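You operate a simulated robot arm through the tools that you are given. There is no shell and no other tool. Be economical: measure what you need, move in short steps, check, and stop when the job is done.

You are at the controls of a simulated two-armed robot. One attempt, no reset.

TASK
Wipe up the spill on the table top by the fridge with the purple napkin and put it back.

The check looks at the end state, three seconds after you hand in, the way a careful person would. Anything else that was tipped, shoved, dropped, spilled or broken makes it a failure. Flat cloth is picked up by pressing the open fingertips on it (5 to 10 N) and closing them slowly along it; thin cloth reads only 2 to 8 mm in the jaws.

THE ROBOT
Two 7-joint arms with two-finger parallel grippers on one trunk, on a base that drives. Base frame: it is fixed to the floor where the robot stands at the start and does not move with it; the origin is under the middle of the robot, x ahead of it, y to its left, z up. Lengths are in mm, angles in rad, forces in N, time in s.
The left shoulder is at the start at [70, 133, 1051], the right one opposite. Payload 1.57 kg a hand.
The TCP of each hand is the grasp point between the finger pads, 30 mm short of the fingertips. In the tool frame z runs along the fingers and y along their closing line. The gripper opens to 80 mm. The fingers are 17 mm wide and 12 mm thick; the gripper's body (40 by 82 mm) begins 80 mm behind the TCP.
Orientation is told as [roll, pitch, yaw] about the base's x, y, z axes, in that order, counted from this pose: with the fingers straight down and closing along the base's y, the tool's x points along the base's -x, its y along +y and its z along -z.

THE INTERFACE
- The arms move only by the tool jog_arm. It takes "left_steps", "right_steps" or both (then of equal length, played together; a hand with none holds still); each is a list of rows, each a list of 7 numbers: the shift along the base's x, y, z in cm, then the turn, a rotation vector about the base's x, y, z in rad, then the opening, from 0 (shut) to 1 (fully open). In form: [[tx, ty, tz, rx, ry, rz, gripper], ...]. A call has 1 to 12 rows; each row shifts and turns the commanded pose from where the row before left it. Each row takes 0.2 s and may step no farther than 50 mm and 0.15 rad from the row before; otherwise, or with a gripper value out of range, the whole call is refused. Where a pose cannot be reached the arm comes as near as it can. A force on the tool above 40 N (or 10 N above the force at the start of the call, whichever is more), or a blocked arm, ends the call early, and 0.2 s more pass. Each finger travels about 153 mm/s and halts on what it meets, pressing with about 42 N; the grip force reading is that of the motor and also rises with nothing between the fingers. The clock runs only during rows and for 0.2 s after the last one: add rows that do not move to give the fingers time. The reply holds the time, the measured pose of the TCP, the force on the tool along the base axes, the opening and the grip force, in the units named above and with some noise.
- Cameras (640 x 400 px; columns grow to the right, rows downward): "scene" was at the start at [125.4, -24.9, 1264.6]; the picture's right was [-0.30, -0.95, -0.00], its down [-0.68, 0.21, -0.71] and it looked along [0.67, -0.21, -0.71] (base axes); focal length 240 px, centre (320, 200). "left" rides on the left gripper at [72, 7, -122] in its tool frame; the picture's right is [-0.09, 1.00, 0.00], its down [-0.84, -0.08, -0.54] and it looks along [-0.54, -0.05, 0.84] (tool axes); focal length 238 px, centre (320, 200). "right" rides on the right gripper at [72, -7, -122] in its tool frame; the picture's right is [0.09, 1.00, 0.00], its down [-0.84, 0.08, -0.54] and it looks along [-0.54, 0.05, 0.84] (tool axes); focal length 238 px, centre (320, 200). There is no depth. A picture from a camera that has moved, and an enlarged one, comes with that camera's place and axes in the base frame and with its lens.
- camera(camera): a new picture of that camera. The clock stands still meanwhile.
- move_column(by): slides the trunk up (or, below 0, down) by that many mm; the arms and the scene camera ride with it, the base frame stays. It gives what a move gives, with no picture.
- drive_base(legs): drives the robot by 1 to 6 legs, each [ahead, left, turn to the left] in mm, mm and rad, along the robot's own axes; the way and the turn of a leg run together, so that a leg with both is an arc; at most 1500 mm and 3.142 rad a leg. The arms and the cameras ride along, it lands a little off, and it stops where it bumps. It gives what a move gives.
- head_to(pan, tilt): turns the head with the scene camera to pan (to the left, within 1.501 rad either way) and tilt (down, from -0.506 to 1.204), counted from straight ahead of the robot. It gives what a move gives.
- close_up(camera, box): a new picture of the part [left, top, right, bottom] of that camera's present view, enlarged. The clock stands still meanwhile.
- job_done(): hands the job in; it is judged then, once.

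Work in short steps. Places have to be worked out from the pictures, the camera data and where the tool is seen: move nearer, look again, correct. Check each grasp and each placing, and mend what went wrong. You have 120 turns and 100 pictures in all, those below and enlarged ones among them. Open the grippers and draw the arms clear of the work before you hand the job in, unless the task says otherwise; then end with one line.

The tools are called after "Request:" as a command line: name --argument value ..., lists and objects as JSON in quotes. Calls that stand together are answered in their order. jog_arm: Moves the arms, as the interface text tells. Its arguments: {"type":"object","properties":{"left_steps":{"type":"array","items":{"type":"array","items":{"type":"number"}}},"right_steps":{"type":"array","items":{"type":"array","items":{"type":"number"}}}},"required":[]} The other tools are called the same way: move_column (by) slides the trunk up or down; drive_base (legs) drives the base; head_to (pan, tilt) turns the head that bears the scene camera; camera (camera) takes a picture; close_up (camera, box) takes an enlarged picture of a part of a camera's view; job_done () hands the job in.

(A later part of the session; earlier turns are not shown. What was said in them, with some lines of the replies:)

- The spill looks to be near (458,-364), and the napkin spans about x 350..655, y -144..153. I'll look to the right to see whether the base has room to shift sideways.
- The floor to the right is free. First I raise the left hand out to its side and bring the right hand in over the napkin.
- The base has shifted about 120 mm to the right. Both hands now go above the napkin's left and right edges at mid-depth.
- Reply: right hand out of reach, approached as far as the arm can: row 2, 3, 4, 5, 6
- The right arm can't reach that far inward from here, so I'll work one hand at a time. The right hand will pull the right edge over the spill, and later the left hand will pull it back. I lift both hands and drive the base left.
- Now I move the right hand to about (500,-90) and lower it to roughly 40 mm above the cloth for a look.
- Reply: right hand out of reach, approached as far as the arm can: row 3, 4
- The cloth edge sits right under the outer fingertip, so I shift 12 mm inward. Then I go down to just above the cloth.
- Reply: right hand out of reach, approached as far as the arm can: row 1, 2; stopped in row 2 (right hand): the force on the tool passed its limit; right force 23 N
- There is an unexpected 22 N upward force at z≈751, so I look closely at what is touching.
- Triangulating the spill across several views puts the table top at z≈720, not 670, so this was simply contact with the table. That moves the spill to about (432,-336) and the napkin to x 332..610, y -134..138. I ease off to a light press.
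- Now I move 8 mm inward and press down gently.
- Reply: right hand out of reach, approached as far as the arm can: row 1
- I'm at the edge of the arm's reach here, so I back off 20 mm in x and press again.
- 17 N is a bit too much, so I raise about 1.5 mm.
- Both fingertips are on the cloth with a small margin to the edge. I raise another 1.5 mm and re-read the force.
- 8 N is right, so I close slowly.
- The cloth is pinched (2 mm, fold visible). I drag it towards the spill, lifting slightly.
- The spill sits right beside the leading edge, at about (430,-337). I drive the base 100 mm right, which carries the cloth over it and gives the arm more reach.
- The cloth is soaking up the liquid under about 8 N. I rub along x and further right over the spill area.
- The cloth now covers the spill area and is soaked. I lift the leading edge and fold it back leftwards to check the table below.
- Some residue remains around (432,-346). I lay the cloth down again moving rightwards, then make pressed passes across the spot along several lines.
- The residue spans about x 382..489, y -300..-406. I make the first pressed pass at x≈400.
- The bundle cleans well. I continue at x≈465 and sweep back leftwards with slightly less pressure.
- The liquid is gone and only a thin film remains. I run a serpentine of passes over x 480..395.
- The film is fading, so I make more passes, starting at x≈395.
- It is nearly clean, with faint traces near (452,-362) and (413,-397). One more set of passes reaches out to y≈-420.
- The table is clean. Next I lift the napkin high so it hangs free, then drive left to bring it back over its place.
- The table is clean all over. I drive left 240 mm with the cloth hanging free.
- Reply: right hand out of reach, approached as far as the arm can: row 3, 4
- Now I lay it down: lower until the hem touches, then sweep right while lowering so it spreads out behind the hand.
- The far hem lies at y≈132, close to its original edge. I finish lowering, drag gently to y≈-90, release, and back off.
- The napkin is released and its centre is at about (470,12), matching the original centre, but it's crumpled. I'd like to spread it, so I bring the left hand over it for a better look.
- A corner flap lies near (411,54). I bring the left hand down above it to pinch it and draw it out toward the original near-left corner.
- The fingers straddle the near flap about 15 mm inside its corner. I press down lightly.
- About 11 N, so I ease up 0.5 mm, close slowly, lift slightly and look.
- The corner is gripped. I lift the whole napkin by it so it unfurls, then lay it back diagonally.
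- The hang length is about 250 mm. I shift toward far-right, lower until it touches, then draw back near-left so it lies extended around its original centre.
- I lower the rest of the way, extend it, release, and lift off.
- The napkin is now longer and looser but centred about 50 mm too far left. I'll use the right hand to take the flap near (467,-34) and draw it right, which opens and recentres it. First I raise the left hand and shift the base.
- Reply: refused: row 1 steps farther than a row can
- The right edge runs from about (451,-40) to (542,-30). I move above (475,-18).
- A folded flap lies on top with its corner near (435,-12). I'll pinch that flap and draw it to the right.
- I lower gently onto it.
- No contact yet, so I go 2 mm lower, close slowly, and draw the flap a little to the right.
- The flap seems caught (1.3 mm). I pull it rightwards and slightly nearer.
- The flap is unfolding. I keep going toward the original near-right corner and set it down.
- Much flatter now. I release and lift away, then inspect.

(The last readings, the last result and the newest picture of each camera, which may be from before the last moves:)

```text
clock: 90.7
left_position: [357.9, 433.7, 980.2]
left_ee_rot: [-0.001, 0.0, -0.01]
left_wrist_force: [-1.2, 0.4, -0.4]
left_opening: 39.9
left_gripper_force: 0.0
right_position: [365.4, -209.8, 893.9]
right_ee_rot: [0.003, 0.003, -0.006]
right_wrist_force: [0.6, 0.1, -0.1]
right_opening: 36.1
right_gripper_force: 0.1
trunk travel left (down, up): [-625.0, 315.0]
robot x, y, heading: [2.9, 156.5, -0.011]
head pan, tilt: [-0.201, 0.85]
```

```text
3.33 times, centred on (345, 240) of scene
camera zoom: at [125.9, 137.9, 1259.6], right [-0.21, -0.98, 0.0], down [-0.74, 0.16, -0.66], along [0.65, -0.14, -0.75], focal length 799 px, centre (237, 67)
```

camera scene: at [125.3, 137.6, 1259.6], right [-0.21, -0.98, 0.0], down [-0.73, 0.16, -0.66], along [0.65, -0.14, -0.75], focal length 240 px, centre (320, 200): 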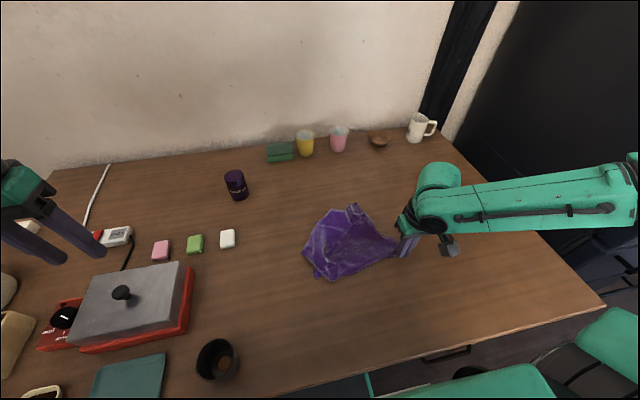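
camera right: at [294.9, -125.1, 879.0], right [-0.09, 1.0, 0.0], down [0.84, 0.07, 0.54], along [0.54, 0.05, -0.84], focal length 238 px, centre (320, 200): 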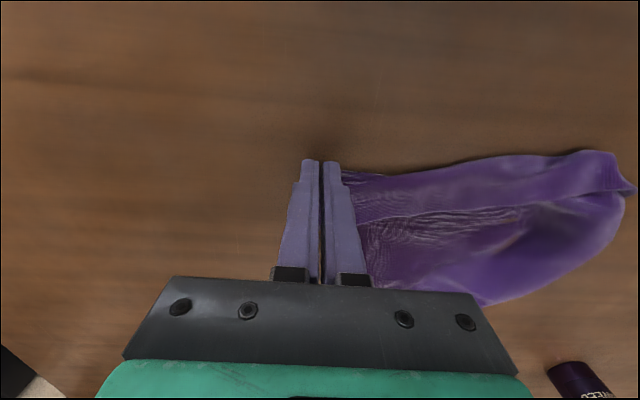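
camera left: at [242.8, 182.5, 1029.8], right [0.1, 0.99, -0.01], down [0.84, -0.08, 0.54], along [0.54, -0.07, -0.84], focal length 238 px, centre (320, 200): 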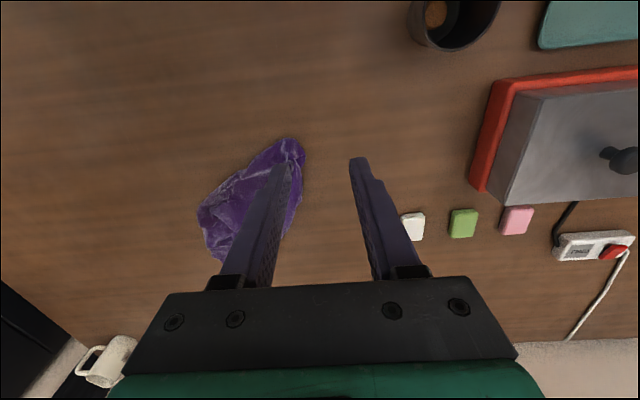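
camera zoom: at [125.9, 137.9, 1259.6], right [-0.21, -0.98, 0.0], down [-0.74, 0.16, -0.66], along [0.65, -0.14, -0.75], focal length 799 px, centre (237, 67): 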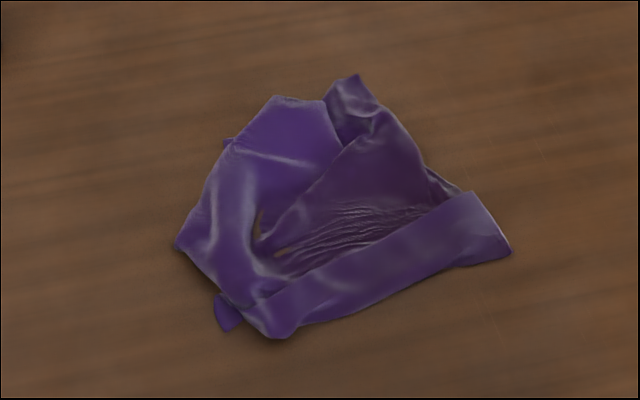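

The napkin now lies fairly flat, centred at about (455,10) against the original (471,2). I return the base to its start position, which leaves both hands clear, and take a final look.

Request:
drive_base --legs '[[0, -155, 0]]'

Request:
jog_arm --left_steps '[[0, 0, 2, 0, 0, 0, 1], [0, 0, 2, 0, 0, 0, 1]]' --right_steps '[[0, 0, 2, 0, 0, 0, 1], [0, 0, 2, 0, 0, 0, 1]]'

Request:
camera --camera "scene"

Request:
close_up --camera "scene" --box '[320, 130, 520, 290]'

```text
clock: 92.1
left_position: [355.4, 275.7, 978.6]
left_ee_rot: [-0.001, 0.002, -0.009]
left_wrist_force: [-0.8, -0.1, -0.2]
left_opening: 39.9
left_gripper_force: 0.1
right_position: [364.8, -369.4, 894.5]
right_ee_rot: [0.002, 0.002, -0.006]
right_wrist_force: [-1.1, -0.3, 0.2]
right_opening: 35.8
right_gripper_force: 0.0
trunk travel left (down, up): [-625.0, 315.0]
robot x, y, heading: [-1.3, -6.0, -0.01]
head pan, tilt: [-0.201, 0.85]
```

```text
clock: 92.7
left_position: [354.4, 275.1, 1019.0]
left_ee_rot: [-0.001, 0.0, -0.008]
left_wrist_force: [0.4, -0.1, 0.4]
left_opening: 80.3
left_gripper_force: 0.0
right_position: [365.8, -372.4, 935.2]
right_ee_rot: [0.006, 0.006, -0.006]
right_wrist_force: [0.7, -0.2, -0.4]
right_opening: 79.9
right_gripper_force: 0.0
trunk travel left (down, up): [-625.0, 315.0]
robot x, y, heading: [-0.7, -8.6, -0.009]
head pan, tilt: [-0.201, 0.85]
```

```text
40 pictures are left
camera scene: at [124.0, -22.0, 1259.6], right [-0.21, -0.98, 0.0], down [-0.73, 0.16, -0.66], along [0.65, -0.14, -0.75], focal length 240 px, centre (320, 200)
```

scene: 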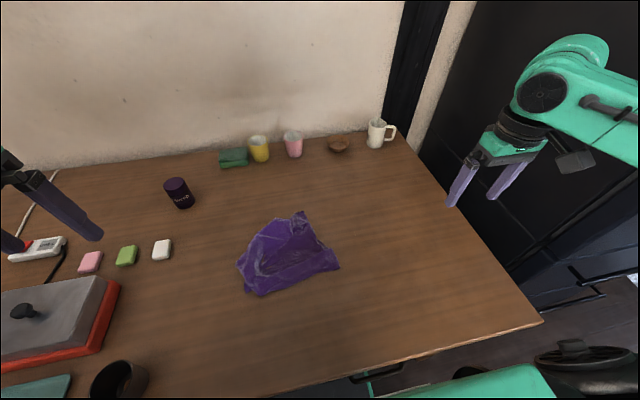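

```text
2.50 times, centred on (420, 210) of scene
camera zoom: at [124.0, -22.0, 1259.6], right [-0.21, -0.98, 0.0], down [-0.73, 0.16, -0.66], along [0.65, -0.14, -0.75], focal length 599 px, centre (70, 175)
```

zoom: 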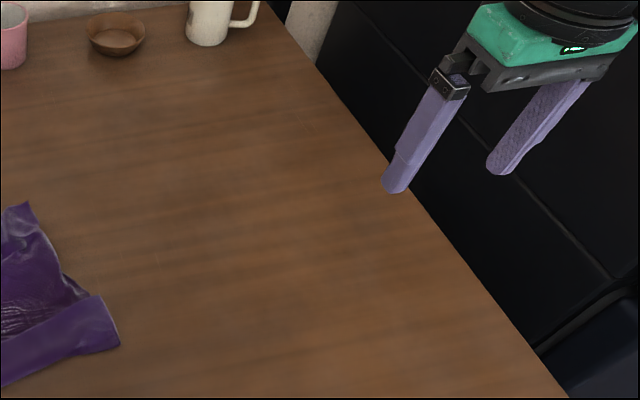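

The spill is gone, the napkin is back in its place, nothing else was disturbed, and both hands are open and clear. I hand the job in.

Request:
job_done

```text
The job is handed in.
```

I wiped up the spill and put the purple napkin back within about 20 mm of where it was. It is somewhat rumpled rather than fully flat.
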